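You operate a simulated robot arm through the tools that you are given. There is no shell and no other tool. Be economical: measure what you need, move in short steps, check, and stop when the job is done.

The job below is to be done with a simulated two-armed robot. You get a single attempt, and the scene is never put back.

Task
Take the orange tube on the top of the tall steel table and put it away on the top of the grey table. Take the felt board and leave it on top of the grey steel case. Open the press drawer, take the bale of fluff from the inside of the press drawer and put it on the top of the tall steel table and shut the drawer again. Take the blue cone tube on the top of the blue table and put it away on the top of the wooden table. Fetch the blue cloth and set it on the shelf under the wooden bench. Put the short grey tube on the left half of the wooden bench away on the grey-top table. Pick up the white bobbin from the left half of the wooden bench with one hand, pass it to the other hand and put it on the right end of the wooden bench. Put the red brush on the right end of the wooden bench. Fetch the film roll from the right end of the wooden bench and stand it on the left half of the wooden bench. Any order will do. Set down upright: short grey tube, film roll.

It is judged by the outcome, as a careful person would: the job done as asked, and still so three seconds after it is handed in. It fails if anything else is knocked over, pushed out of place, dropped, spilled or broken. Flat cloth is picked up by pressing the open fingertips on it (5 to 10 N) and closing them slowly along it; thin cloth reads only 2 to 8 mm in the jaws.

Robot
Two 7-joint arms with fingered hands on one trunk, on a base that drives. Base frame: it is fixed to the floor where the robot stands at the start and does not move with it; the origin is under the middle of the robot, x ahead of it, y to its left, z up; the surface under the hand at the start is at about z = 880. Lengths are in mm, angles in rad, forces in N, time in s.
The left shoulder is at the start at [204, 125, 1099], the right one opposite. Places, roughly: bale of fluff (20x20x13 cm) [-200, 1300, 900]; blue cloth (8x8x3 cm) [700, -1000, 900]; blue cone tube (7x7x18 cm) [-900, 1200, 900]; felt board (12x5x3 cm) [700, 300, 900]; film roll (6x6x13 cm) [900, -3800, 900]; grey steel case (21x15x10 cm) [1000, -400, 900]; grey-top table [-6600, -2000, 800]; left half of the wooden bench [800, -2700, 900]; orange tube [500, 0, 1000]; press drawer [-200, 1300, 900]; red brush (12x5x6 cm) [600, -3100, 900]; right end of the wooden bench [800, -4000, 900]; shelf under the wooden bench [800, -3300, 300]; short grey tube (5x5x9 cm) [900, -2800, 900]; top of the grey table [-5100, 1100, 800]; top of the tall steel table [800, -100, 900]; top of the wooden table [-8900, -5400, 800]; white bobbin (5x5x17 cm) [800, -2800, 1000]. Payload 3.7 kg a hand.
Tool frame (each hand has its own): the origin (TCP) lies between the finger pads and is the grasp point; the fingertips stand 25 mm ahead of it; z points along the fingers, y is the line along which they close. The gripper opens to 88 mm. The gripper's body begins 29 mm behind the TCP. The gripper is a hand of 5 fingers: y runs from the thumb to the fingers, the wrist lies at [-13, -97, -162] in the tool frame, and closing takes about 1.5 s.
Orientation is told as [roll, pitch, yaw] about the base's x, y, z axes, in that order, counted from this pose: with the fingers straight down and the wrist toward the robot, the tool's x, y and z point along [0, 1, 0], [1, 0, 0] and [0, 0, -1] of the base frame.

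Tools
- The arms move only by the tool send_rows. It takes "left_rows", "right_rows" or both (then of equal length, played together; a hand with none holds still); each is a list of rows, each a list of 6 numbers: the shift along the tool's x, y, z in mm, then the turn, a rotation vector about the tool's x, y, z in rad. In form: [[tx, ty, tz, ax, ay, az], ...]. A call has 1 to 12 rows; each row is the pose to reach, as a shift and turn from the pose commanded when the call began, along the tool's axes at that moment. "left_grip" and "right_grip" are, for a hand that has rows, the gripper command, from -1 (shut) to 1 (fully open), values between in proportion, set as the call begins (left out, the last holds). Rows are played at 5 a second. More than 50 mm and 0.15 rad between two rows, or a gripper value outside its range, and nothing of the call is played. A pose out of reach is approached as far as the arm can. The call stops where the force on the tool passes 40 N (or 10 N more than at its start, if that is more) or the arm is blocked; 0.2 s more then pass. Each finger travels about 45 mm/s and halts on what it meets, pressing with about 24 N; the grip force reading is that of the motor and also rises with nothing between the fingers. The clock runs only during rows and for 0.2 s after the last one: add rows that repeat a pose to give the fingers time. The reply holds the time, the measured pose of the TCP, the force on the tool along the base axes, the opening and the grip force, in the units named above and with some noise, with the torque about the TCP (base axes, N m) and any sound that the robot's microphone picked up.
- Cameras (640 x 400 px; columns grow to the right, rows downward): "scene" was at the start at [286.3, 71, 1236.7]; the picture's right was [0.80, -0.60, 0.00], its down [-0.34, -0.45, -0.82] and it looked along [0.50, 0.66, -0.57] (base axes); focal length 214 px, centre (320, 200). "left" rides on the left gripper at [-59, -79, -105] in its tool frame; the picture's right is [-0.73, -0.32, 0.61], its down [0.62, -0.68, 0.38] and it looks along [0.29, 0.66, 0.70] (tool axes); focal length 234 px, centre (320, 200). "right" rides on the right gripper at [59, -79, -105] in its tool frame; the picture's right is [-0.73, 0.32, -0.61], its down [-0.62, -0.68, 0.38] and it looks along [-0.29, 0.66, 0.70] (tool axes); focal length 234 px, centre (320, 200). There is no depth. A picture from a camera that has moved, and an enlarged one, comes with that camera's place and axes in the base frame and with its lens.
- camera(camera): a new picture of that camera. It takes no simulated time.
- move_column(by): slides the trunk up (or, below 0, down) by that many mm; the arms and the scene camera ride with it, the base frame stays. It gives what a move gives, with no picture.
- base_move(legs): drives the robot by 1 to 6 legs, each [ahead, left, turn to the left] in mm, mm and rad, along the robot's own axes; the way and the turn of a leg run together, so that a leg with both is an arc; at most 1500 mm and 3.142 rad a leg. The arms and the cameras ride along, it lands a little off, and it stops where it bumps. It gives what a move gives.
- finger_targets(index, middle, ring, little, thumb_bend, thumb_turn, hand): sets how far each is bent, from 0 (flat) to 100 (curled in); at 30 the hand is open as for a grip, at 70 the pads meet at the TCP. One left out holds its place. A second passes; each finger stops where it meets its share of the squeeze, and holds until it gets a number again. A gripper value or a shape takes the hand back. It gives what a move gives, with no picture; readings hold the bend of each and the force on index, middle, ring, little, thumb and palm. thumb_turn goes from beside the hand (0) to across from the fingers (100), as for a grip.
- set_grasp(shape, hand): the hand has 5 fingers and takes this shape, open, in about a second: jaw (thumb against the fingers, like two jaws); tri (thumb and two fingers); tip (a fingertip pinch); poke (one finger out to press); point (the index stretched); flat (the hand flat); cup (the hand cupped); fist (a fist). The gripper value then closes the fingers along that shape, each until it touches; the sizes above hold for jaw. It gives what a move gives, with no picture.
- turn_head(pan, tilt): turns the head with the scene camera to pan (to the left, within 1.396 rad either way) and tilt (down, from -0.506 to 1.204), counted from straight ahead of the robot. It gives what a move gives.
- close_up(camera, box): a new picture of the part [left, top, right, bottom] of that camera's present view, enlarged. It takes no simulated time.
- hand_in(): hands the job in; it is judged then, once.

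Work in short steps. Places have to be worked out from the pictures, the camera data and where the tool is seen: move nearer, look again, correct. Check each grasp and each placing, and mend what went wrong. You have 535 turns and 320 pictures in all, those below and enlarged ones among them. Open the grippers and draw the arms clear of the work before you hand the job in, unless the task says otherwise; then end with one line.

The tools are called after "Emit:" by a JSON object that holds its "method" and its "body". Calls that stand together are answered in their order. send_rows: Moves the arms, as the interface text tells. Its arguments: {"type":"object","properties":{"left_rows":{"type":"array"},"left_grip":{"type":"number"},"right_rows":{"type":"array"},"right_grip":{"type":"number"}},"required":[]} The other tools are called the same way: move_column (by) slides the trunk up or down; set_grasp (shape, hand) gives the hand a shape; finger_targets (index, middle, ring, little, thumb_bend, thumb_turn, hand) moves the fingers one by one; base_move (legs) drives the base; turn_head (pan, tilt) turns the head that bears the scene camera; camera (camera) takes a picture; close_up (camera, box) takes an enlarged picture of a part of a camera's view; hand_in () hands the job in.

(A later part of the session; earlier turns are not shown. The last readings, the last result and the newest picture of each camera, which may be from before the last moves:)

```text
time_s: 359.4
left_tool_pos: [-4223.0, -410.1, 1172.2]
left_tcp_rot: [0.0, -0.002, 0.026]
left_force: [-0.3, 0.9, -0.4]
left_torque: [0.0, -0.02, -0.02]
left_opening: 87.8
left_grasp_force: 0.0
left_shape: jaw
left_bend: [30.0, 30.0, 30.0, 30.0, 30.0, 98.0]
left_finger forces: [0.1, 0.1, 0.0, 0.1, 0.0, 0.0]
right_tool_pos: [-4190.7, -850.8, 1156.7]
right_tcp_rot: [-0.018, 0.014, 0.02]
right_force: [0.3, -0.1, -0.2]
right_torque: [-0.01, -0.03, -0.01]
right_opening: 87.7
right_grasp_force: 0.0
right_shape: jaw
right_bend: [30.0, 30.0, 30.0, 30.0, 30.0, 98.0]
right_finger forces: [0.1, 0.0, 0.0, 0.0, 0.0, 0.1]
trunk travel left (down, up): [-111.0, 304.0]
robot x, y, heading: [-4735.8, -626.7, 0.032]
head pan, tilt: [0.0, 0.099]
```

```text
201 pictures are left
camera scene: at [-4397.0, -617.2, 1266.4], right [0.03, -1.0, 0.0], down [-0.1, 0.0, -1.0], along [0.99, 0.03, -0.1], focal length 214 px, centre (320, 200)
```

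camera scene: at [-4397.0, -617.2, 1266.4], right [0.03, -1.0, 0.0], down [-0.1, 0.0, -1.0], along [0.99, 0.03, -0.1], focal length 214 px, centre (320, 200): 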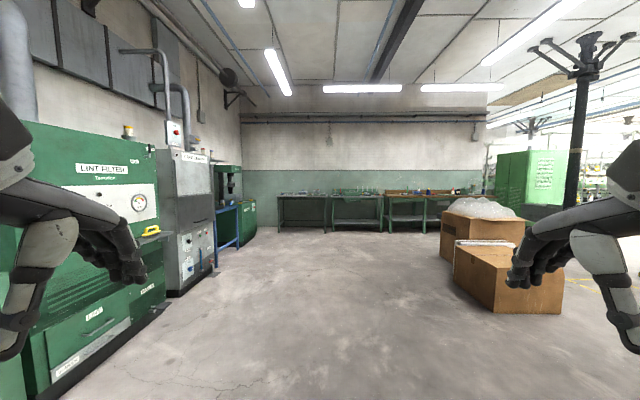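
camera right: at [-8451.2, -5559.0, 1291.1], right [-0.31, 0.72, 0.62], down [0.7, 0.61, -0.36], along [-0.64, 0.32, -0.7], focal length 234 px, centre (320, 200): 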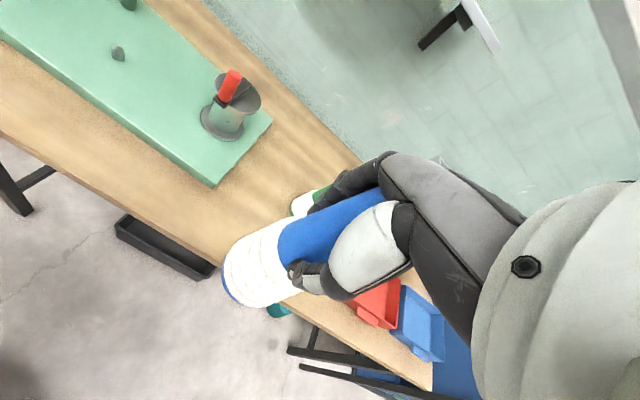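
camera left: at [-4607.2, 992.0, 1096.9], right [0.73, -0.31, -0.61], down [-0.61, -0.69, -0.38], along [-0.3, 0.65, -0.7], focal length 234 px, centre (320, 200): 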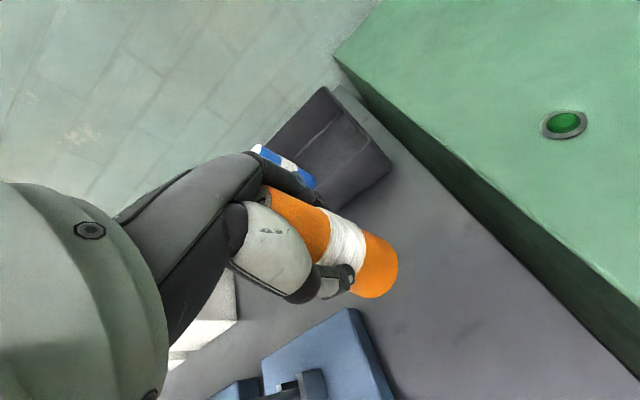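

The way is clear. I drive on to about x = −280 and look at the cloth's table.

Emit:
{"method": "base_move", "body": {"legs": [[1500, 0, -0.03], [1480, -200, 0], [1480, -100, 0]]}}

Emit:
{"method": "turn_head", "body": {"pan": -0.05, "tilt": 0.45}}

Emit:
{"method": "camera", "body": {"camera": "scene"}}

```text
time_s: 381.1
left_tool_pos: [288.8, -663.7, 1172.0]
left_tcp_rot: [0.0, -0.001, 0.02]
left_force: [0.2, 0.4, 0.2]
left_torque: [0.0, -0.01, -0.02]
left_opening: 87.5
left_grasp_force: 0.0
left_shape: jaw
left_bend: [30.0, 30.0, 30.0, 30.0, 30.0, 98.0]
left_finger forces: [0.0, 0.0, 0.0, 0.0, 0.0, 0.0]
right_tool_pos: [319.6, -1106.8, 1157.6]
right_tcp_rot: [-0.017, 0.011, 0.012]
right_force: [0.5, 0.4, 0.7]
right_torque: [-0.01, -0.01, -0.02]
right_opening: 87.7
right_grasp_force: 0.0
right_shape: jaw
right_bend: [30.0, 30.0, 30.0, 30.0, 30.0, 98.0]
right_finger forces: [0.1, 0.0, 0.0, 0.1, 0.0, 0.0]
trunk travel left (down, up): [-111.0, 304.0]
robot x, y, heading: [-226.2, -875.9, 0.019]
head pan, tilt: [0.0, 0.099]
```

```text
time_s: 381.9
left_tool_pos: [290.5, -664.9, 1171.1]
left_tcp_rot: [0.001, -0.002, 0.02]
left_force: [-0.7, 0.2, -0.3]
left_torque: [-0.02, -0.01, 0.01]
left_opening: 87.6
left_grasp_force: 0.1
left_shape: jaw
left_bend: [30.0, 30.0, 30.0, 30.0, 30.0, 98.0]
left_finger forces: [0.0, 0.1, 0.0, 0.0, 0.0, 0.1]
right_tool_pos: [318.7, -1106.2, 1157.0]
right_tcp_rot: [-0.017, 0.014, 0.013]
right_force: [-0.9, 0.9, -0.7]
right_torque: [0.01, 0.02, -0.01]
right_opening: 87.6
right_grasp_force: 0.0
right_shape: jaw
right_bend: [30.0, 30.0, 30.0, 30.0, 30.0, 98.0]
right_finger forces: [0.0, 0.0, 0.1, 0.1, 0.0, 0.0]
trunk travel left (down, up): [-111.0, 304.0]
robot x, y, heading: [-226.5, -880.6, 0.018]
head pan, tilt: [-0.051, 0.45]
```

```text
200 pictures are left
camera scene: at [113.9, -874.8, 1233.9], right [-0.03, -1.0, 0.0], down [-0.43, 0.01, -0.9], along [0.9, -0.03, -0.43], focal length 214 px, centre (320, 200)
```

scene: 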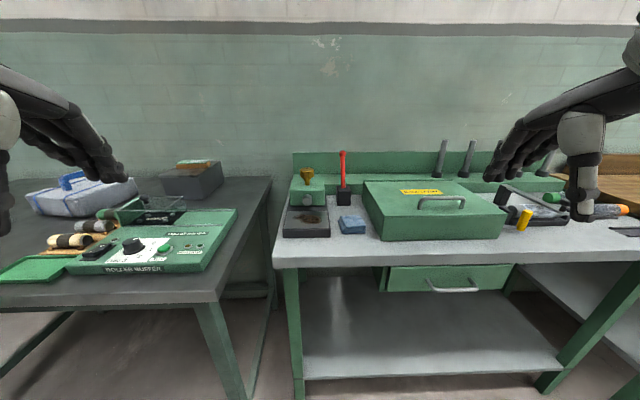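

The folded blue cloth lies near (658, −989), between the hot plate and the green box. I position the robot for the left hand and look closer.

Emit:
{"method": "base_move", "body": {"legs": [[0, -335, -0.018], [190, 0, 0]]}}

Emit:
{"method": "turn_head", "body": {"pan": 0.3, "tilt": 0.6}}

Emit:
{"method": "close_up", "body": {"camera": "scene", "box": [200, 100, 440, 300]}}

Emit:
{"method": "camera", "body": {"camera": "left"}}

```text
time_s: 386.6
left_tool_pos: [484.6, -1011.7, 1172.3]
left_tcp_rot: [0.0, -0.003, -0.002]
left_force: [0.5, 0.2, 0.3]
left_torque: [0.01, 0.01, 0.0]
left_opening: 87.8
left_grasp_force: 0.0
left_shape: jaw
left_bend: [30.0, 30.0, 30.0, 30.0, 30.0, 98.0]
left_finger forces: [0.0, 0.0, 0.0, 0.0, 0.0, 0.1]
right_tool_pos: [505.4, -1454.3, 1157.2]
right_tcp_rot: [-0.019, 0.013, -0.009]
right_force: [-0.1, 0.5, 0.1]
right_torque: [-0.02, 0.01, -0.04]
right_opening: 87.6
right_grasp_force: 0.0
right_shape: jaw
right_bend: [30.0, 30.0, 30.0, 30.0, 30.0, 98.0]
right_finger forces: [0.1, 0.1, 0.0, 0.1, 0.0, 0.0]
trunk travel left (down, up): [-111.0, 304.0]
robot x, y, heading: [-33.2, -1213.4, -0.002]
head pan, tilt: [-0.051, 0.45]
```

```text
time_s: 387.4
left_tool_pos: [485.1, -1012.5, 1171.9]
left_tcp_rot: [0.0, -0.002, -0.002]
left_force: [-0.1, 0.5, 0.5]
left_torque: [0.02, -0.01, -0.01]
left_opening: 87.6
left_grasp_force: 0.1
left_shape: jaw
left_bend: [30.0, 30.0, 30.0, 30.0, 30.0, 98.0]
left_finger forces: [0.0, 0.0, 0.0, 0.1, 0.0, 0.1]
right_tool_pos: [504.0, -1452.7, 1158.2]
right_tcp_rot: [-0.017, 0.012, -0.011]
right_force: [-0.1, -0.7, -0.6]
right_torque: [-0.02, 0.0, 0.01]
right_opening: 87.5
right_grasp_force: 0.0
right_shape: jaw
right_bend: [30.0, 30.0, 30.0, 30.0, 30.0, 98.0]
right_finger forces: [0.0, 0.0, 0.0, 0.0, 0.0, 0.0]
trunk travel left (down, up): [-111.0, 304.0]
robot x, y, heading: [-35.5, -1212.2, -0.006]
head pan, tilt: [0.3, 0.6]
```

```text
2.00 times, centred on (320, 200) of scene
camera zoom: at [297.3, -1187.8, 1220.3], right [0.29, -0.96, 0.0], down [-0.54, -0.17, -0.83], along [0.79, 0.24, -0.56], focal length 429 px, centre (320, 200)
```

zoom: 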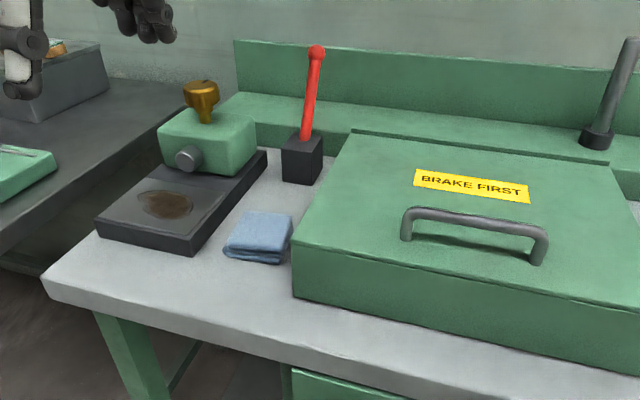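

```text
198 pictures are left
camera left: at [405.5, -1069.9, 1277.0], right [-0.32, -0.72, -0.61], down [-0.68, 0.63, -0.39], along [0.66, 0.29, -0.69], focal length 234 px, centre (320, 200)
```

left: 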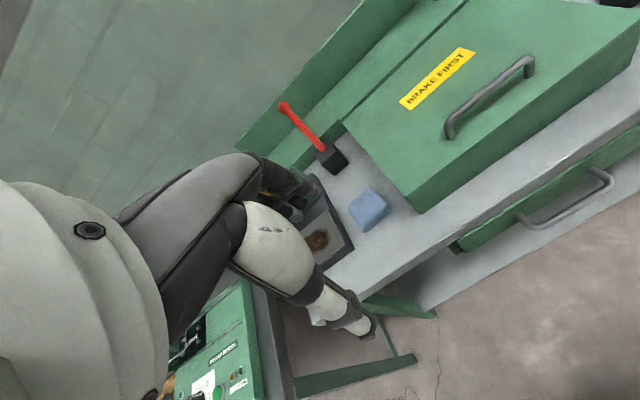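

Cloth centre ≈ (674, −995), top z ≈ 887; the green box's side is at y ≈ −1061, so the hand just fits. I move above it.

Emit:
{"method": "send_rows", "body": {"left_rows": [[4, 35, 30, 0, 0, 0], [8, 70, 60, 0, 0, 0], [12, 105, 90, 0, 0, 0], [16, 140, 120, 0, 0, 0], [20, 170, 150, 0, 0, 0], [20, 187, 185, 0, 0, 0]]}}

Emit:
{"method": "camera", "body": {"camera": "left"}}

Emit:
{"method": "close_up", "body": {"camera": "scene", "box": [220, 120, 360, 260]}}

```text
time_s: 388.8
left_tool_pos: [673.0, -992.3, 985.9]
left_tcp_rot: [-0.001, -0.003, -0.003]
left_force: [0.3, 0.3, 0.5]
left_torque: [0.03, 0.01, -0.01]
left_opening: 87.8
left_grasp_force: 0.0
left_shape: jaw
left_bend: [30.0, 30.0, 30.0, 30.0, 30.0, 98.0]
left_finger forces: [0.1, 0.0, 0.0, 0.0, 0.0, 0.0]
right_tool_pos: [506.0, -1453.1, 1156.4]
right_tcp_rot: [-0.017, 0.015, -0.01]
right_force: [-0.1, 0.5, -0.5]
right_torque: [-0.01, 0.01, -0.03]
right_opening: 87.4
right_grasp_force: 0.0
right_shape: jaw
right_bend: [30.0, 30.0, 30.0, 30.0, 30.0, 98.0]
right_finger forces: [0.0, 0.0, 0.0, 0.1, 0.0, 0.1]
trunk travel left (down, up): [-111.0, 304.0]
robot x, y, heading: [-36.5, -1214.4, -0.004]
head pan, tilt: [0.3, 0.6]
```

```text
197 pictures are left
camera left: at [593.3, -1050.1, 1091.2], right [-0.32, -0.73, -0.61], down [-0.68, 0.63, -0.39], along [0.66, 0.29, -0.69], focal length 234 px, centre (320, 200)
```

left: 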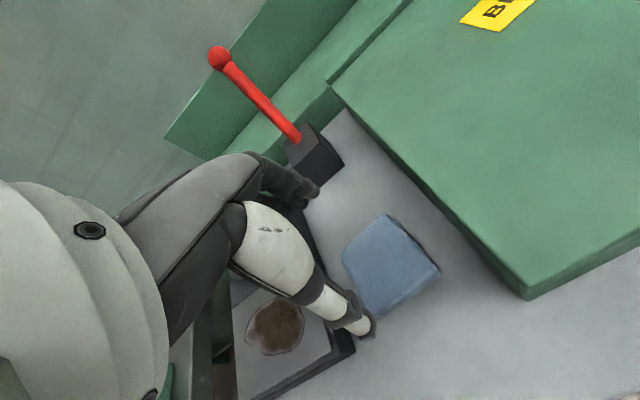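

```text
2.86 times, centred on (290, 190) of scene
camera zoom: at [298.4, -1187.6, 1219.8], right [0.29, -0.96, 0.0], down [-0.54, -0.17, -0.82], along [0.79, 0.24, -0.57], focal length 613 px, centre (406, 229)
```

zoom: 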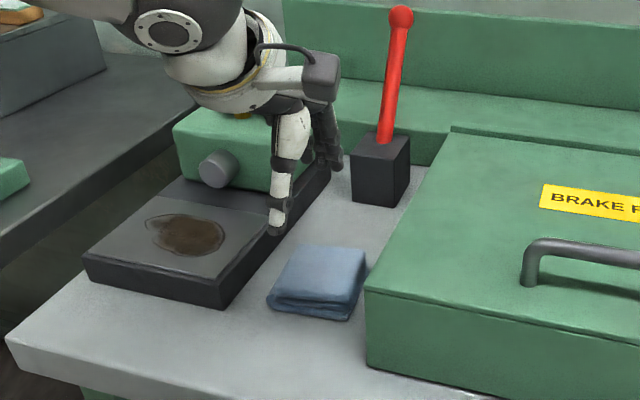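

Cloth spans x 641–714, y −1031…−960. I set the opening to about 60 mm and lower until the fingertips press lightly on it.

Emit:
{"method": "send_rows", "body": {"left_rows": [[-4, 2, 20, 0, 0, 0], [-4, 2, 40, 0, 0, 0], [-4, 2, 55, 0, 0, 0], [-4, 2, 62, 0, 0, 0]], "left_grip": 0.36}}

Emit:
{"method": "camera", "body": {"camera": "left"}}

Emit:
{"method": "close_up", "body": {"camera": "scene", "box": [220, 120, 360, 260]}}

```text
time_s: 389.8
left_tool_pos: [674.2, -996.5, 926.3]
left_tcp_rot: [-0.002, -0.004, -0.003]
left_force: [-0.5, 0.3, -0.1]
left_torque: [-0.01, 0.03, 0.01]
left_opening: 60.0
left_grasp_force: 0.0
left_shape: jaw
left_bend: [28.0, 38.0, 34.0, 35.0, 59.0, 99.0]
left_finger forces: [0.1, 0.0, 0.0, 0.1, 0.0, 0.0]
right_tool_pos: [505.0, -1454.1, 1156.3]
right_tcp_rot: [-0.016, 0.012, -0.009]
right_force: [0.2, 0.0, 0.5]
right_torque: [0.03, -0.01, -0.01]
right_opening: 87.6
right_grasp_force: 0.0
right_shape: jaw
right_bend: [30.0, 30.0, 30.0, 30.0, 30.0, 98.0]
right_finger forces: [0.0, 0.0, 0.0, 0.1, 0.0, 0.0]
trunk travel left (down, up): [-111.0, 304.0]
robot x, y, heading: [-38.5, -1214.6, -0.005]
head pan, tilt: [0.3, 0.6]
```

```text
195 pictures are left
camera left: at [594.3, -1054.8, 1030.9], right [-0.32, -0.73, -0.61], down [-0.68, 0.63, -0.39], along [0.66, 0.29, -0.69], focal length 234 px, centre (320, 200)
```

left: 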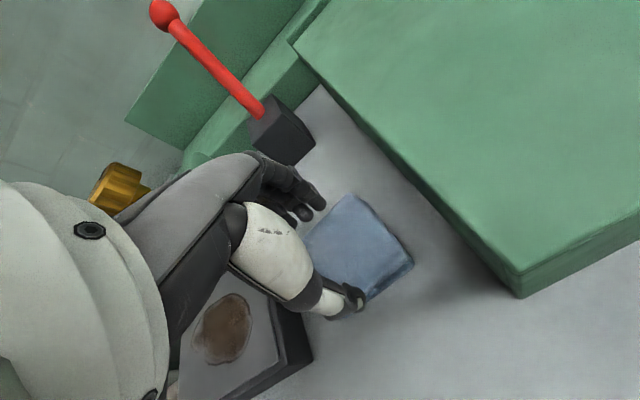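

```text
2.86 times, centred on (290, 190) of scene
camera zoom: at [297.3, -1187.7, 1220.3], right [0.29, -0.96, 0.0], down [-0.54, -0.17, -0.83], along [0.79, 0.24, -0.56], focal length 613 px, centre (406, 229)
```

zoom: 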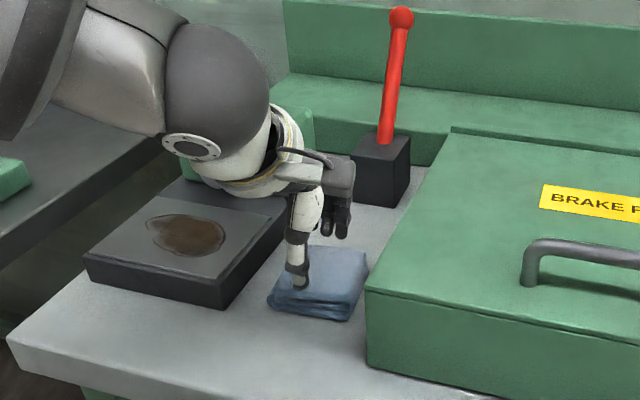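

Emit:
{"method": "send_rows", "body": {"left_rows": [[-4, 0, 5, 0, 0, 0], [-6, 0, 10, 0, 0, 0], [-6, 0, 15, 0, 0, 0]]}}

```text
time_s: 390.6
left_tool_pos: [674.3, -1002.9, 913.2]
left_tcp_rot: [0.0, -0.008, -0.004]
left_force: [0.6, 0.3, 6.4]
left_torque: [0.06, -0.25, 0.0]
left_opening: 60.1
left_grasp_force: 0.2
left_shape: jaw
left_bend: [27.0, 37.0, 34.0, 35.0, 59.0, 99.0]
left_finger forces: [0.8, 5.4, 0.0, 0.1, 0.1, 0.0]
right_tool_pos: [503.3, -1453.3, 1158.4]
right_tcp_rot: [-0.017, 0.012, -0.011]
right_force: [1.1, 0.0, -0.8]
right_torque: [0.02, 0.0, -0.02]
right_opening: 87.7
right_grasp_force: 0.0
right_shape: jaw
right_bend: [30.0, 30.0, 30.0, 30.0, 30.0, 98.0]
right_finger forces: [0.0, 0.1, 0.0, 0.1, 0.1, 0.0]
trunk travel left (down, up): [-111.0, 304.0]
robot x, y, heading: [-33.4, -1211.5, -0.006]
head pan, tilt: [0.3, 0.6]
```

6 N on the cloth. I close slowly along it.

Emit:
{"method": "send_rows", "body": {"left_rows": [[0, 0, 2, 0, 0, 0], [0, 0, 2, 0, 0, 0], [0, 0, 2, 0, 0, 0]], "left_grip": 0.1}}

Emit:
{"method": "send_rows", "body": {"left_rows": [[0, 0, 0, 0, 0, 0], [0, 0, 0, 0, 0, 0], [0, 0, 0, 0, 0, 0]], "left_grip": -0.2}}

Emit:
{"method": "send_rows", "body": {"left_rows": [[0, 0, 0, 0, 0, 0], [0, 0, 0, 0, 0, 0], [0, 0, 0, 0, 0, 0]], "left_grip": -0.5}}

Emit:
{"method": "send_rows", "body": {"left_rows": [[0, 0, 0, 0, 0, 0], [0, 0, 0, 0, 0, 0], [0, 0, 0, 0, 0, 0], [0, 0, 0, 0, 0, 0]], "left_grip": -1}}

Emit:
{"method": "close_up", "body": {"camera": "scene", "box": [220, 120, 360, 260]}}

```text
time_s: 391.4
left_tool_pos: [674.0, -1003.1, 911.3]
left_tcp_rot: [0.0, -0.008, -0.002]
left_force: [1.9, 2.1, 15.1]
left_torque: [-0.04, -0.14, 0.06]
left_opening: 10.6
left_grasp_force: 23.7
left_shape: jaw
left_bend: [75.0, 74.0, 64.0, 63.0, 78.0, 100.0]
left_finger forces: [25.0, 0.0, 0.0, 0.1, 0.0, 0.1]
right_tool_pos: [501.8, -1454.2, 1157.2]
right_tcp_rot: [-0.017, 0.01, -0.011]
right_force: [-0.1, 0.3, 0.3]
right_torque: [-0.01, 0.03, -0.02]
right_opening: 87.6
right_grasp_force: 0.0
right_shape: jaw
right_bend: [30.0, 30.0, 30.0, 30.0, 30.0, 98.0]
right_finger forces: [0.0, 0.0, 0.1, 0.1, 0.0, 0.1]
trunk travel left (down, up): [-111.0, 304.0]
robot x, y, heading: [-33.8, -1211.9, -0.007]
head pan, tilt: [0.3, 0.6]
```

```text
time_s: 392.2
left_tool_pos: [673.0, -1003.9, 910.6]
left_tcp_rot: [0.0, -0.005, -0.004]
left_force: [-6.5, 0.1, 17.6]
left_torque: [-0.03, -0.05, -0.01]
left_opening: 32.2
left_grasp_force: 0.2
left_shape: jaw
left_bend: [76.0, 52.0, 46.0, 44.0, 73.0, 100.0]
left_finger forces: [11.5, 5.9, 0.0, 0.0, 0.0, 0.1]
right_tool_pos: [501.3, -1453.8, 1158.2]
right_tcp_rot: [-0.018, 0.011, -0.011]
right_force: [0.0, -0.8, 0.1]
right_torque: [-0.01, 0.0, 0.02]
right_opening: 87.9
right_grasp_force: 0.1
right_shape: jaw
right_bend: [30.0, 30.0, 30.0, 30.0, 30.0, 98.0]
right_finger forces: [0.0, 0.0, 0.0, 0.0, 0.0, 0.0]
trunk travel left (down, up): [-111.0, 304.0]
robot x, y, heading: [-36.4, -1215.3, -0.005]
head pan, tilt: [0.3, 0.6]
```

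```text
time_s: 393.0
left_tool_pos: [673.8, -1003.0, 911.4]
left_tcp_rot: [0.0, -0.007, -0.004]
left_force: [1.7, 0.2, 20.6]
left_torque: [-0.02, -0.27, -0.04]
left_opening: 23.0
left_grasp_force: 0.1
left_shape: jaw
left_bend: [75.0, 55.0, 54.0, 50.0, 74.0, 100.0]
left_finger forces: [11.1, 9.2, 0.0, 0.0, 0.0, 0.0]
right_tool_pos: [502.3, -1454.8, 1159.4]
right_tcp_rot: [-0.017, 0.011, -0.012]
right_force: [0.3, -0.3, 0.2]
right_torque: [-0.01, -0.03, 0.01]
right_opening: 87.6
right_grasp_force: 0.0
right_shape: jaw
right_bend: [30.0, 30.0, 30.0, 30.0, 30.0, 98.0]
right_finger forces: [0.0, 0.0, 0.0, 0.0, 0.0, 0.1]
trunk travel left (down, up): [-111.0, 304.0]
robot x, y, heading: [-34.6, -1212.0, -0.004]
head pan, tilt: [0.3, 0.6]
```

```text
time_s: 394.0
left_tool_pos: [672.8, -1004.9, 909.9]
left_tcp_rot: [0.0, -0.005, -0.003]
left_force: [-3.8, -3.5, 19.0]
left_torque: [-0.17, -0.02, 0.02]
left_opening: 5.2
left_grasp_force: 24.1
left_shape: jaw
left_bend: [75.0, 74.0, 65.0, 64.0, 70.0, 100.0]
left_finger forces: [23.2, 0.1, 0.3, 0.0, 17.9, 0.0]
right_tool_pos: [502.6, -1455.9, 1158.0]
right_tcp_rot: [-0.018, 0.012, -0.01]
right_force: [-0.7, 0.3, 0.2]
right_torque: [-0.01, 0.01, 0.0]
right_opening: 87.6
right_grasp_force: 0.1
right_shape: jaw
right_bend: [30.0, 30.0, 30.0, 30.0, 30.0, 98.0]
right_finger forces: [0.0, 0.0, 0.0, 0.1, 0.0, 0.0]
trunk travel left (down, up): [-111.0, 304.0]
robot x, y, heading: [-37.9, -1212.1, -0.005]
head pan, tilt: [0.3, 0.6]
```

```text
2.86 times, centred on (290, 190) of scene
camera zoom: at [295.1, -1188.5, 1220.9], right [0.29, -0.96, 0.0], down [-0.54, -0.16, -0.83], along [0.79, 0.24, -0.56], focal length 613 px, centre (406, 229)
```

zoom: 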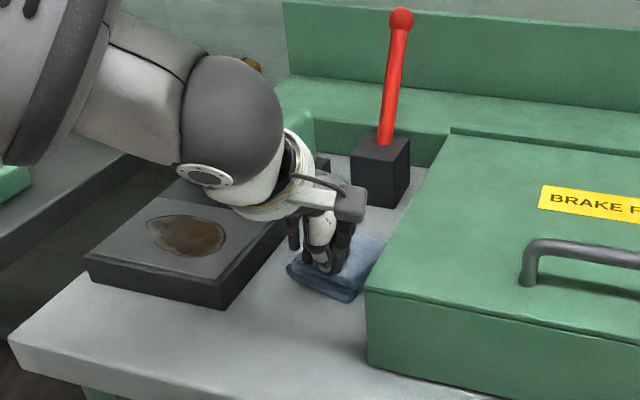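

The jaws read 5 mm with force, in the range for pinched cloth. I lift gently.

Emit:
{"method": "send_rows", "body": {"left_rows": [[0, 0, -10, 0, 0, 0], [0, 0, -25, 0, 0, 0], [0, 0, -45, 0, 0, 0], [0, 0, -70, 0, 0, 0]]}}

Emit:
{"method": "close_up", "body": {"camera": "scene", "box": [220, 120, 360, 260]}}

```text
time_s: 395.0
left_tool_pos: [673.6, -1003.8, 979.8]
left_tcp_rot: [0.0, -0.005, -0.004]
left_force: [-0.3, 0.3, 0.0]
left_torque: [0.04, 0.03, -0.01]
left_opening: 4.8
left_grasp_force: 24.2
left_shape: jaw
left_bend: [74.0, 74.0, 65.0, 64.0, 70.0, 100.0]
left_finger forces: [0.1, 0.1, 0.0, 0.0, 0.1, 0.1]
right_tool_pos: [504.4, -1454.5, 1157.2]
right_tcp_rot: [-0.017, 0.01, -0.01]
right_force: [0.0, 0.7, -0.3]
right_torque: [0.0, 0.01, 0.06]
right_opening: 87.9
right_grasp_force: 0.2
right_shape: jaw
right_bend: [30.0, 30.0, 30.0, 30.0, 30.0, 98.0]
right_finger forces: [0.0, 0.0, 0.0, 0.0, 0.0, 0.1]
trunk travel left (down, up): [-111.0, 304.0]
robot x, y, heading: [-33.6, -1215.2, 0.002]
head pan, tilt: [0.3, 0.6]
```

```text
2.86 times, centred on (290, 190) of scene
camera zoom: at [296.6, -1187.9, 1220.5], right [0.29, -0.96, 0.0], down [-0.54, -0.17, -0.83], along [0.79, 0.24, -0.56], focal length 613 px, centre (406, 229)
```

zoom: 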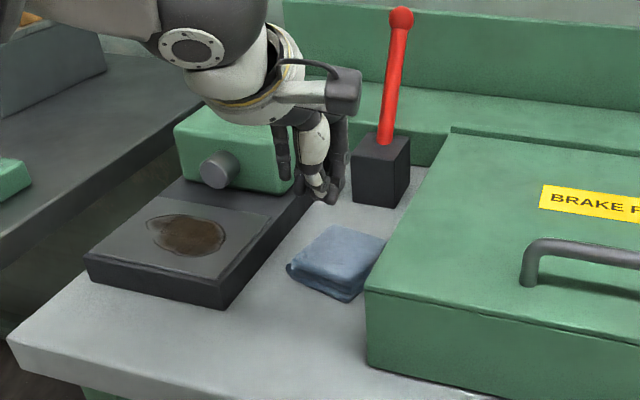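

It slipped off; the cloth just turned slightly toward the box. I look at its new pose.

Emit:
{"method": "send_rows", "body": {"left_rows": [[10, -30, -30, 0, 0, 0], [10, -30, -30, 0, 0, 0], [10, -30, -30, 0, 0, 0], [10, -30, -30, 0, 0, 0]], "left_grip": 1}}

Emit:
{"method": "close_up", "body": {"camera": "left", "box": [300, 100, 540, 340]}}

Emit:
{"method": "close_up", "body": {"camera": "scene", "box": [270, 180, 350, 250]}}

```text
time_s: 396.0
left_tool_pos: [643.8, -993.1, 1005.5]
left_tcp_rot: [0.001, 0.0, -0.005]
left_force: [0.1, -0.9, -0.4]
left_torque: [0.0, -0.03, 0.01]
left_opening: 87.8
left_grasp_force: 0.0
left_shape: jaw
left_bend: [30.0, 30.0, 30.0, 30.0, 30.0, 98.0]
left_finger forces: [0.0, 0.1, 0.1, 0.0, 0.1, 0.1]
right_tool_pos: [505.3, -1454.4, 1157.8]
right_tcp_rot: [-0.017, 0.011, -0.01]
right_force: [-0.3, -0.3, -0.6]
right_torque: [0.02, 0.0, 0.0]
right_opening: 87.8
right_grasp_force: 0.0
right_shape: jaw
right_bend: [30.0, 30.0, 30.0, 30.0, 30.0, 98.0]
right_finger forces: [0.0, 0.0, 0.0, 0.0, 0.0, 0.0]
trunk travel left (down, up): [-111.0, 304.0]
robot x, y, heading: [-36.2, -1213.9, -0.008]
head pan, tilt: [0.3, 0.6]
```

```text
1.67 times, centred on (420, 220) of left
camera zoom: at [564.9, -1051.2, 1112.2], right [-0.32, -0.72, -0.61], down [-0.68, 0.63, -0.39], along [0.66, 0.29, -0.69], focal length 390 px, centre (153, 167)
```

zoom: 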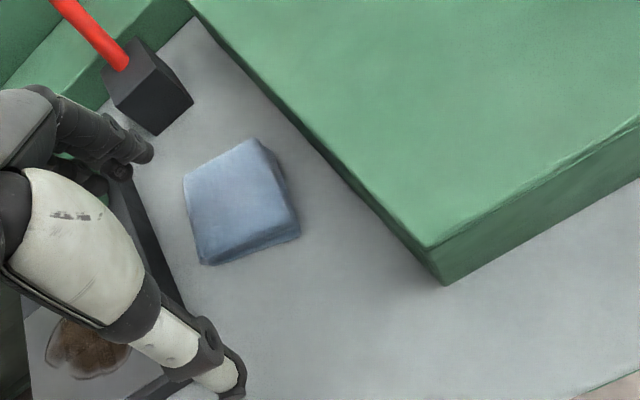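

```text
5.71 times, centred on (310, 215) of scene
camera zoom: at [297.5, -1187.8, 1220.2], right [0.29, -0.96, 0.0], down [-0.54, -0.17, -0.82], along [0.79, 0.24, -0.57], focal length 1226 px, centre (377, 114)
```

zoom: 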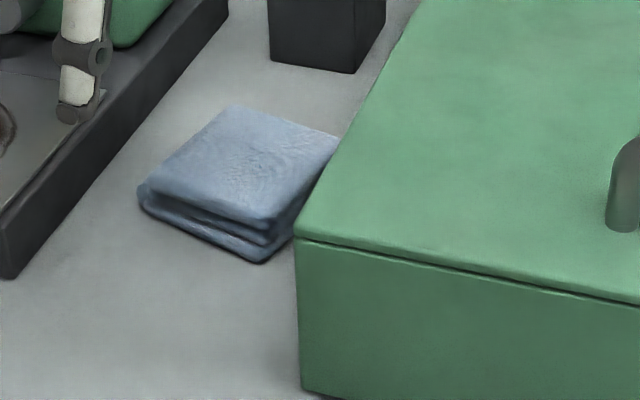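

The folded cloth is now centred near (710, −999), turned about −0.2 rad, some 67 mm wide — it fits between the fully open digits. I'll align the hand with it and straddle it.

Emit:
{"method": "send_rows", "body": {"left_rows": [[-2, 22, 10, 0, 0, 0.07], [-4, 44, 25, 0, 0, 0.14], [-7, 65, 45, 0, 0, 0.2], [-7, 65, 65, 0, 0, 0.2]]}}

Emit:
{"method": "close_up", "body": {"camera": "scene", "box": [250, 150, 350, 250]}}

Emit:
{"method": "close_up", "body": {"camera": "left", "box": [240, 100, 480, 340]}}

```text
time_s: 397.0
left_tool_pos: [709.4, -999.5, 942.8]
left_tcp_rot: [-0.001, -0.005, -0.203]
left_force: [0.0, -0.4, -0.1]
left_torque: [0.0, 0.0, -0.03]
left_opening: 87.8
left_grasp_force: 0.1
left_shape: jaw
left_bend: [30.0, 30.0, 30.0, 30.0, 30.0, 98.0]
left_finger forces: [0.0, 0.0, 0.0, 0.1, 0.0, 0.0]
right_tool_pos: [505.0, -1451.8, 1156.9]
right_tcp_rot: [-0.017, 0.01, -0.01]
right_force: [0.7, -1.1, -0.3]
right_torque: [-0.01, 0.01, 0.0]
right_opening: 87.7
right_grasp_force: 0.1
right_shape: jaw
right_bend: [30.0, 30.0, 30.0, 30.0, 30.0, 98.0]
right_finger forces: [0.1, 0.0, 0.2, 0.0, 0.0, 0.1]
trunk travel left (down, up): [-111.0, 304.0]
robot x, y, heading: [-33.2, -1212.7, -0.002]
head pan, tilt: [0.3, 0.6]
```

```text
4.00 times, centred on (300, 200) of scene
camera zoom: at [297.3, -1187.5, 1220.3], right [0.29, -0.96, 0.0], down [-0.54, -0.17, -0.83], along [0.79, 0.24, -0.56], focal length 858 px, centre (400, 200)
```

zoom: 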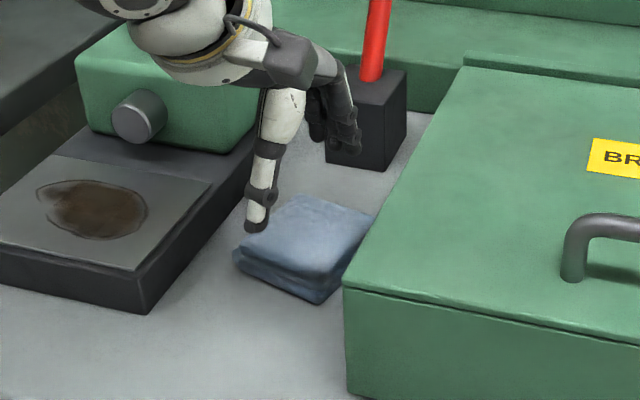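

```text
1.67 times, centred on (360, 220) of left
camera zoom: at [621.1, -1040.4, 1047.8], right [-0.46, -0.65, -0.61], down [-0.54, 0.75, -0.39], along [0.7, 0.15, -0.69], focal length 390 px, centre (253, 167)
```

zoom: 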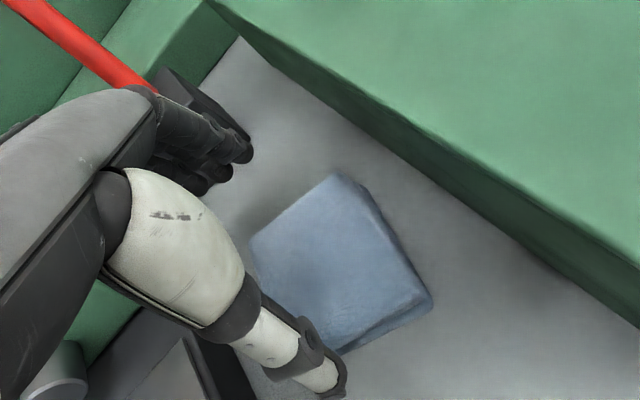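

Small correction, then I lower with the hand fully open to straddle it.

Emit:
{"method": "send_rows", "body": {"left_rows": [[-5, -3, 10, 0, 0, 0], [-5, -3, 25, 0, 0, 0], [-5, -3, 38, 0, 0, 0], [-5, -3, 48, 0, 0, 0]]}}

Emit:
{"method": "close_up", "body": {"camera": "scene", "box": [250, 150, 350, 250]}}

```text
time_s: 398.0
left_tool_pos: [704.9, -1003.8, 895.0]
left_tcp_rot: [0.001, -0.003, -0.204]
left_force: [-0.7, -0.7, 0.5]
left_torque: [0.0, -0.03, -0.01]
left_opening: 87.6
left_grasp_force: 0.0
left_shape: jaw
left_bend: [30.0, 30.0, 30.0, 30.0, 30.0, 98.0]
left_finger forces: [0.5, 0.0, 0.0, 0.0, 0.0, 0.0]
right_tool_pos: [504.9, -1453.7, 1156.4]
right_tcp_rot: [-0.017, 0.012, -0.011]
right_force: [-0.5, 0.4, -0.2]
right_torque: [0.01, -0.01, 0.0]
right_opening: 87.9
right_grasp_force: 0.1
right_shape: jaw
right_bend: [30.0, 30.0, 30.0, 30.0, 30.0, 98.0]
right_finger forces: [0.0, 0.0, 0.0, 0.0, 0.1, 0.0]
trunk travel left (down, up): [-111.0, 304.0]
robot x, y, heading: [-34.5, -1213.5, -0.004]
head pan, tilt: [0.3, 0.6]
```

```text
4.00 times, centred on (300, 200) of scene
camera zoom: at [297.4, -1187.7, 1220.2], right [0.29, -0.96, 0.0], down [-0.54, -0.17, -0.83], along [0.79, 0.24, -0.56], focal length 858 px, centre (400, 200)
```

zoom: 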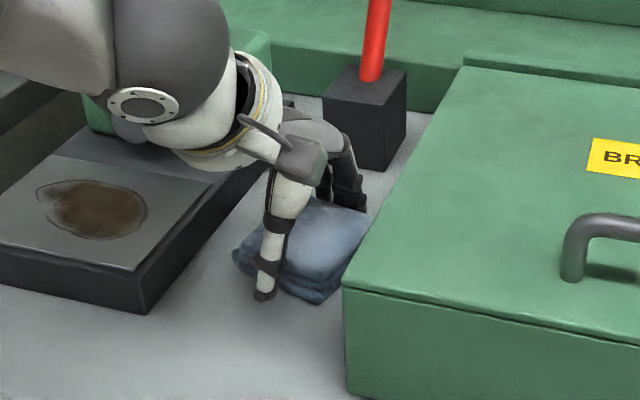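

It straddles the cloth without contact. A few mm lower, then close.

Emit:
{"method": "send_rows", "body": {"left_rows": [[0, 0, 4, 0, 0, 0], [0, 0, 7, 0, 0, 0]]}}

Emit:
{"method": "send_rows", "body": {"left_rows": [[0, 0, 0, 0, 0, 0], [0, 0, 0, 0, 0, 0], [0, 0, 0, 0, 0, 0], [0, 0, 0, 0, 0, 0], [0, 0, 0, 0, 0, 0], [0, 0, 0, 0, 0, 0], [0, 0, 0, 0, 0, 0], [0, 0, 0, 0, 0, 0]], "left_grip": -1}}

Emit:
{"method": "send_rows", "body": {"left_rows": [[0, 0, -10, 0, 0, 0], [0, 0, -25, 0, 0, 0], [0, 0, -50, 0, 0, 0]]}}

Emit:
{"method": "close_up", "body": {"camera": "scene", "box": [250, 150, 350, 250]}}

```text
time_s: 398.6
left_tool_pos: [705.9, -1005.1, 888.7]
left_tcp_rot: [0.0, -0.001, -0.204]
left_force: [0.6, 0.6, 0.1]
left_torque: [0.0, 0.0, 0.04]
left_opening: 88.0
left_grasp_force: 0.0
left_shape: jaw
left_bend: [30.0, 30.0, 30.0, 30.0, 30.0, 98.0]
left_finger forces: [0.3, 0.0, 0.0, 0.0, 0.0, 0.0]
right_tool_pos: [504.5, -1454.1, 1156.4]
right_tcp_rot: [-0.018, 0.012, -0.009]
right_force: [0.4, 0.2, -0.1]
right_torque: [-0.03, -0.03, -0.01]
right_opening: 87.8
right_grasp_force: 0.1
right_shape: jaw
right_bend: [30.0, 30.0, 30.0, 30.0, 30.0, 98.0]
right_finger forces: [0.1, 0.0, 0.0, 0.0, 0.0, 0.0]
trunk travel left (down, up): [-111.0, 304.0]
robot x, y, heading: [-36.8, -1215.9, -0.001]
head pan, tilt: [0.3, 0.6]
```

```text
time_s: 400.4
left_tool_pos: [705.4, -1005.0, 888.7]
left_tcp_rot: [-0.001, -0.005, -0.205]
left_force: [0.0, 0.2, 0.3]
left_torque: [0.04, -0.04, 0.0]
left_opening: 63.8
left_grasp_force: 24.0
left_shape: jaw
left_bend: [27.0, 36.0, 33.0, 34.0, 54.0, 98.0]
left_finger forces: [12.7, 6.3, 2.6, 1.5, 23.1, 0.0]
right_tool_pos: [504.7, -1453.1, 1157.8]
right_tcp_rot: [-0.016, 0.011, -0.009]
right_force: [0.0, -0.8, -0.1]
right_torque: [0.0, -0.01, -0.01]
right_opening: 87.8
right_grasp_force: 0.1
right_shape: jaw
right_bend: [30.0, 30.0, 30.0, 30.0, 30.0, 98.0]
right_finger forces: [0.0, 0.0, 0.0, 0.1, 0.0, 0.0]
trunk travel left (down, up): [-111.0, 304.0]
robot x, y, heading: [-35.7, -1214.2, -0.006]
head pan, tilt: [0.3, 0.6]
```

```text
time_s: 401.2
left_tool_pos: [705.8, -1003.8, 939.8]
left_tcp_rot: [0.0, -0.003, -0.204]
left_force: [-1.0, 1.1, -0.8]
left_torque: [0.01, 0.0, -0.05]
left_opening: 64.1
left_grasp_force: 23.9
left_shape: jaw
left_bend: [27.0, 36.0, 33.0, 34.0, 54.0, 98.0]
left_finger forces: [12.7, 6.3, 2.6, 1.4, 23.2, 0.1]
right_tool_pos: [503.9, -1454.4, 1157.3]
right_tcp_rot: [-0.018, 0.011, -0.008]
right_force: [0.9, -0.7, 0.6]
right_torque: [0.0, -0.02, 0.01]
right_opening: 87.7
right_grasp_force: 0.0
right_shape: jaw
right_bend: [30.0, 30.0, 30.0, 30.0, 30.0, 98.0]
right_finger forces: [0.1, 0.0, 0.0, 0.0, 0.0, 0.1]
trunk travel left (down, up): [-111.0, 304.0]
robot x, y, heading: [-36.4, -1213.6, -0.0]
head pan, tilt: [0.3, 0.6]
```

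```text
4.00 times, centred on (300, 200) of scene
camera zoom: at [296.6, -1187.8, 1220.6], right [0.29, -0.96, 0.0], down [-0.54, -0.17, -0.83], along [0.79, 0.24, -0.56], focal length 858 px, centre (400, 200)
```

zoom: 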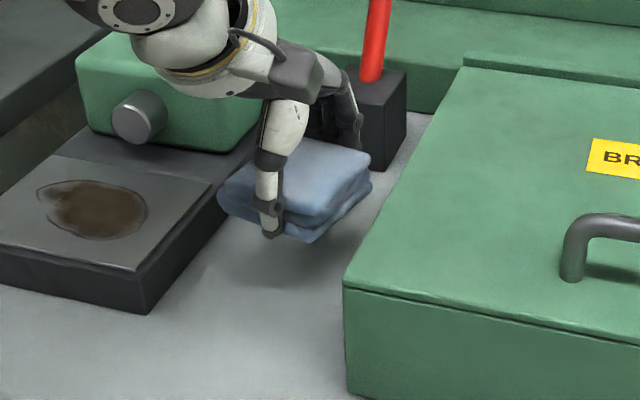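

The cloth is held firmly. I raise and retract it, then back off and drive along to the wooden bench.

Emit:
{"method": "send_rows", "body": {"left_rows": [[0, -20, -40, 0, 0, 0], [0, -45, -80, 0, 0, 0], [0, -75, -120, 0, 0, -0.07], [0, -110, -150, 0, 0, -0.14], [0, -150, -175, 0, 0, -0.2]]}}

Emit:
{"method": "base_move", "body": {"legs": [[-300, 0, 0], [0, -1000, 0], [0, -1000, 0]]}}

Emit:
{"method": "turn_head", "body": {"pan": -0.05, "tilt": 0.4}}

Emit:
{"method": "camera", "body": {"camera": "scene"}}

```text
time_s: 402.4
left_tool_pos: [556.2, -973.7, 1114.4]
left_tcp_rot: [0.0, -0.003, -0.003]
left_force: [-0.4, -0.5, -0.8]
left_torque: [0.0, 0.01, 0.0]
left_opening: 63.7
left_grasp_force: 24.1
left_shape: jaw
left_bend: [27.0, 36.0, 33.0, 34.0, 55.0, 98.0]
left_finger forces: [12.7, 6.3, 2.8, 1.3, 23.1, 0.1]
right_tool_pos: [503.7, -1453.1, 1157.9]
right_tcp_rot: [-0.018, 0.011, -0.012]
right_force: [-0.7, 1.0, 0.2]
right_torque: [-0.02, 0.0, 0.02]
right_opening: 87.7
right_grasp_force: 0.1
right_shape: jaw
right_bend: [30.0, 30.0, 30.0, 30.0, 30.0, 98.0]
right_finger forces: [0.0, 0.0, 0.1, 0.0, 0.1, 0.1]
trunk travel left (down, up): [-111.0, 304.0]
robot x, y, heading: [-36.2, -1213.0, -0.007]
head pan, tilt: [0.3, 0.6]
```

```text
time_s: 421.6
left_tool_pos: [250.1, -2951.7, 1113.2]
left_tcp_rot: [0.0, -0.001, -0.013]
left_force: [-0.3, -0.3, -0.4]
left_torque: [0.01, 0.01, 0.0]
left_opening: 63.6
left_grasp_force: 23.7
left_shape: jaw
left_bend: [27.0, 36.0, 33.0, 34.0, 55.0, 98.0]
left_finger forces: [12.7, 6.3, 2.8, 1.3, 23.1, 0.1]
right_tool_pos: [194.5, -3430.8, 1157.2]
right_tcp_rot: [-0.018, 0.012, -0.019]
right_force: [-0.2, -0.1, -0.6]
right_torque: [0.0, 0.01, 0.02]
right_opening: 87.7
right_grasp_force: 0.2
right_shape: jaw
right_bend: [30.0, 30.0, 30.0, 30.0, 30.0, 98.0]
right_finger forces: [0.0, 0.0, 0.0, 0.0, 0.1, 0.1]
trunk travel left (down, up): [-111.0, 304.0]
robot x, y, heading: [-343.5, -3188.4, -0.012]
head pan, tilt: [0.3, 0.6]
```

```text
time_s: 422.4
left_tool_pos: [251.1, -2952.8, 1113.5]
left_tcp_rot: [0.0, -0.002, -0.012]
left_force: [0.1, 0.4, -0.4]
left_torque: [-0.03, -0.03, -0.02]
left_opening: 63.7
left_grasp_force: 23.9
left_shape: jaw
left_bend: [27.0, 36.0, 33.0, 34.0, 55.0, 98.0]
left_finger forces: [12.6, 6.3, 2.8, 1.4, 23.0, 0.0]
right_tool_pos: [192.8, -3430.0, 1157.4]
right_tcp_rot: [-0.017, 0.012, -0.021]
right_force: [0.4, -0.2, 0.6]
right_torque: [-0.01, 0.03, -0.03]
right_opening: 87.6
right_grasp_force: 0.0
right_shape: jaw
right_bend: [30.0, 30.0, 30.0, 30.0, 30.0, 98.0]
right_finger forces: [0.1, 0.0, 0.0, 0.0, 0.1, 0.1]
trunk travel left (down, up): [-111.0, 304.0]
robot x, y, heading: [-345.3, -3182.2, -0.004]
head pan, tilt: [-0.051, 0.4]
```

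```text
185 pictures are left
camera scene: at [-3.4, -3193.9, 1238.4], right [-0.06, -1.0, 0.0], down [-0.39, 0.02, -0.92], along [0.92, -0.06, -0.39], focal length 214 px, centre (320, 200)
```

scene: 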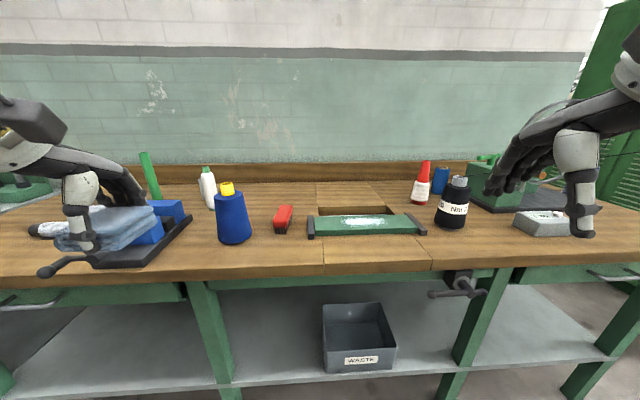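

The bench and its lower shelf (z ≈ 300, front edge x ≈ 465) are in view; a free patch lies left of the waste bin near (600, −3020). I first test in free air whether the arm can get low: trunk down, left hand down.

Emit:
{"method": "move_column", "body": {"by": -105}}

Emit:
{"method": "send_rows", "body": {"left_rows": [[0, 0, 45, 0, 0, 0], [0, 0, 90, 0, 0, 0], [0, 0, 135, 0, 0, 0], [0, 0, 180, 0, 0, 0], [0, 0, 225, 0, 0, 0], [0, 0, 270, 0, 0, 0], [0, 0, 315, 0, 0, 0], [0, 0, 360, 0, 0, 0], [0, 0, 405, 0, 0, 0], [0, 0, 450, 0, 0, 0]]}}

```text
time_s: 423.8
left_tool_pos: [250.8, -2951.7, 1009.1]
left_tcp_rot: [-0.001, -0.004, -0.012]
left_force: [0.1, -0.2, -0.4]
left_torque: [0.02, 0.01, -0.02]
left_opening: 64.0
left_grasp_force: 23.5
left_shape: jaw
left_bend: [27.0, 36.0, 33.0, 34.0, 55.0, 98.0]
left_finger forces: [12.8, 6.2, 2.7, 1.5, 23.0, 0.0]
right_tool_pos: [193.0, -3431.0, 1052.4]
right_tcp_rot: [-0.015, 0.009, -0.02]
right_force: [-0.2, -0.4, 0.2]
right_torque: [-0.02, -0.01, -0.03]
right_opening: 87.7
right_grasp_force: 0.2
right_shape: jaw
right_bend: [30.0, 30.0, 30.0, 30.0, 30.0, 98.0]
right_finger forces: [0.0, 0.0, 0.1, 0.1, 0.0, 0.1]
trunk travel left (down, up): [-6.0, 410.0]
robot x, y, heading: [-341.5, -3186.8, -0.009]
head pan, tilt: [-0.051, 0.4]
```

```text
time_s: 426.0
left_tool_pos: [253.1, -2953.1, 556.7]
left_tcp_rot: [-0.002, -0.003, -0.011]
left_force: [0.1, -0.8, -0.5]
left_torque: [-0.02, -0.03, 0.01]
left_opening: 63.5
left_grasp_force: 24.1
left_shape: jaw
left_bend: [27.0, 37.0, 33.0, 34.0, 55.0, 98.0]
left_finger forces: [12.3, 6.2, 2.7, 1.4, 22.6, 0.1]
left hand out of reach, approached as far as the arm can: row 2, 3, 4, 5, 6
right_tool_pos: [195.7, -3431.3, 1052.4]
right_tcp_rot: [-0.018, 0.012, -0.018]
right_force: [-0.2, 0.9, 0.5]
right_torque: [0.03, -0.02, 0.0]
right_opening: 87.5
right_grasp_force: 0.1
right_shape: jaw
right_bend: [30.0, 30.0, 30.0, 30.0, 30.0, 98.0]
right_finger forces: [0.1, 0.0, 0.0, 0.1, 0.0, 0.0]
trunk travel left (down, up): [-6.0, 410.0]
robot x, y, heading: [-344.2, -3190.0, -0.011]
head pan, tilt: [-0.051, 0.4]
```

Works down to z 557. I continue lower.

Emit:
{"method": "send_rows", "body": {"left_rows": [[0, 0, 45, 0, 0, 0], [0, 0, 90, 0, 0, 0], [0, 0, 135, 0, 0, 0], [0, 0, 180, 0, 0, 0], [0, 0, 210, 0, 0, 0]]}}

Emit:
{"method": "camera", "body": {"camera": "left"}}

Emit:
{"method": "turn_head", "body": {"pan": 0.3, "tilt": 0.9}}

Emit:
{"method": "camera", "body": {"camera": "scene"}}

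```text
time_s: 427.2
left_tool_pos: [251.8, -2945.2, 364.2]
left_tcp_rot: [0.001, -0.005, -0.011]
left_force: [0.1, -0.1, -0.1]
left_torque: [0.01, -0.01, -0.01]
left_opening: 63.5
left_grasp_force: 23.9
left_shape: jaw
left_bend: [27.0, 37.0, 33.0, 34.0, 55.0, 98.0]
left_finger forces: [12.4, 6.2, 2.8, 1.4, 22.6, 0.0]
left hand out of reach, approached as far as the arm can: row 5
right_tool_pos: [193.2, -3431.0, 1053.3]
right_tcp_rot: [-0.017, 0.012, -0.019]
right_force: [-0.4, 0.6, -0.6]
right_torque: [0.02, -0.03, 0.04]
right_opening: 87.8
right_grasp_force: 0.1
right_shape: jaw
right_bend: [30.0, 30.0, 30.0, 30.0, 30.0, 98.0]
right_finger forces: [0.0, 0.0, 0.0, 0.0, 0.0, 0.1]
trunk travel left (down, up): [-6.0, 410.0]
robot x, y, heading: [-345.9, -3185.2, -0.007]
head pan, tilt: [-0.051, 0.4]
```

```text
184 pictures are left
camera left: at [172.6, -3003.5, 469.0], right [-0.33, -0.72, -0.61], down [-0.67, 0.63, -0.39], along [0.66, 0.28, -0.69], focal length 234 px, centre (320, 200)
```

left: 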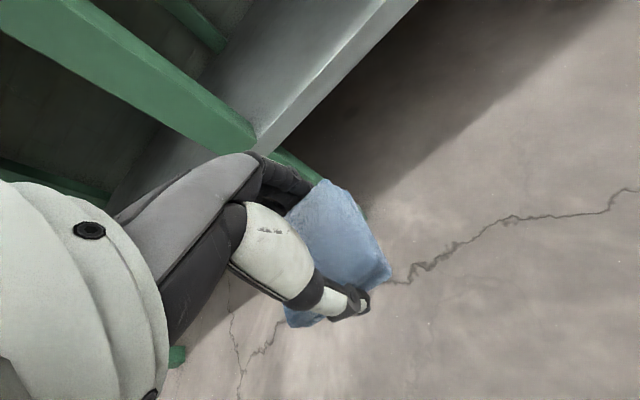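

```text
time_s: 428.1
left_tool_pos: [252.6, -2946.2, 363.9]
left_tcp_rot: [-0.001, -0.001, -0.013]
left_force: [0.2, 0.5, -0.5]
left_torque: [-0.03, 0.0, 0.0]
left_opening: 63.5
left_grasp_force: 24.0
left_shape: jaw
left_bend: [27.0, 37.0, 33.0, 34.0, 55.0, 98.0]
left_finger forces: [12.4, 6.2, 2.7, 1.4, 22.5, 0.0]
right_tool_pos: [194.9, -3430.6, 1051.9]
right_tcp_rot: [-0.017, 0.011, -0.019]
right_force: [0.0, 0.8, -0.5]
right_torque: [0.02, -0.01, -0.01]
right_opening: 87.5
right_grasp_force: 0.1
right_shape: jaw
right_bend: [30.0, 30.0, 30.0, 30.0, 30.0, 98.0]
right_finger forces: [0.0, 0.0, 0.0, 0.0, 0.1, 0.0]
trunk travel left (down, up): [-6.0, 410.0]
robot x, y, heading: [-344.7, -3185.9, -0.014]
head pan, tilt: [0.3, 0.901]
```

```text
183 pictures are left
camera scene: at [64.5, -3170.3, 1080.5], right [0.24, -0.97, 0.0], down [-0.71, -0.17, -0.68], along [0.66, 0.16, -0.73], focal length 214 px, centre (320, 200)
```

scene: 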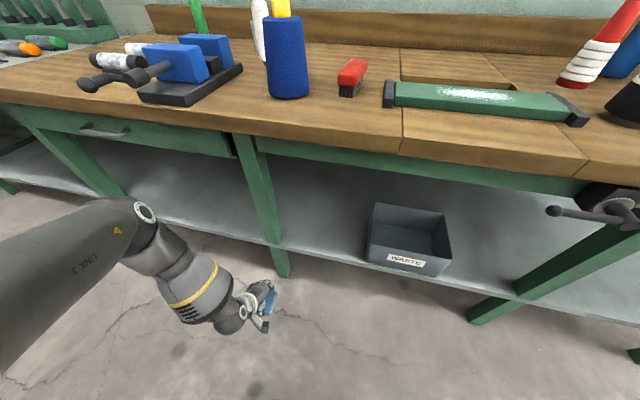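

The low reach works, but with vertical fingers the elbow would end up under the bench edge. I tilt the hand forward (about 0.8 rad) so the forearm trails behind, still in free air.

Emit:
{"method": "send_rows", "body": {"left_rows": [[0, -10, -20, -0.14, 0, 0], [0, -10, -40, -0.28, 0, 0], [0, -10, -60, -0.42, 0, 0], [0, -10, -70, -0.56, 0, 0], [0, -10, -70, -0.7, 0, 0], [0, -10, -70, -0.84, 0, 0]]}}

Emit:
{"method": "camera", "body": {"camera": "scene"}}

```text
time_s: 429.5
left_tool_pos: [265.4, -2926.8, 499.6]
left_tcp_rot: [-0.001, -0.843, -0.009]
left_force: [-0.1, 0.3, 0.2]
left_torque: [-0.02, 0.0, 0.02]
left_opening: 63.5
left_grasp_force: 23.6
left_shape: jaw
left_bend: [27.0, 37.0, 34.0, 35.0, 55.0, 98.0]
left_finger forces: [12.3, 6.2, 2.7, 1.4, 22.8, 0.1]
left hand out of reach, approached as far as the arm can: row 3, 4, 5, 6
right_tool_pos: [193.7, -3430.8, 1051.6]
right_tcp_rot: [-0.016, 0.014, -0.019]
right_force: [0.1, -0.3, -0.5]
right_torque: [0.02, 0.03, 0.0]
right_opening: 87.7
right_grasp_force: 0.1
right_shape: jaw
right_bend: [30.0, 30.0, 30.0, 30.0, 30.0, 98.0]
right_finger forces: [0.1, 0.0, 0.0, 0.1, 0.1, 0.0]
trunk travel left (down, up): [-6.0, 410.0]
robot x, y, heading: [-343.3, -3185.0, -0.009]
head pan, tilt: [0.3, 0.901]
```

```text
182 pictures are left
camera scene: at [64.3, -3170.7, 1080.0], right [0.23, -0.97, 0.0], down [-0.71, -0.17, -0.68], along [0.66, 0.16, -0.73], focal length 214 px, centre (320, 200)
```

scene: 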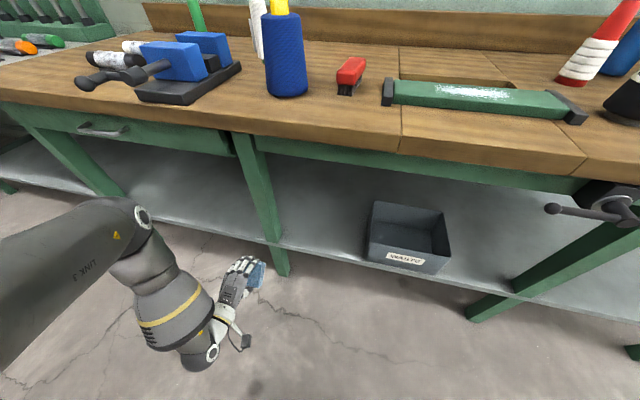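

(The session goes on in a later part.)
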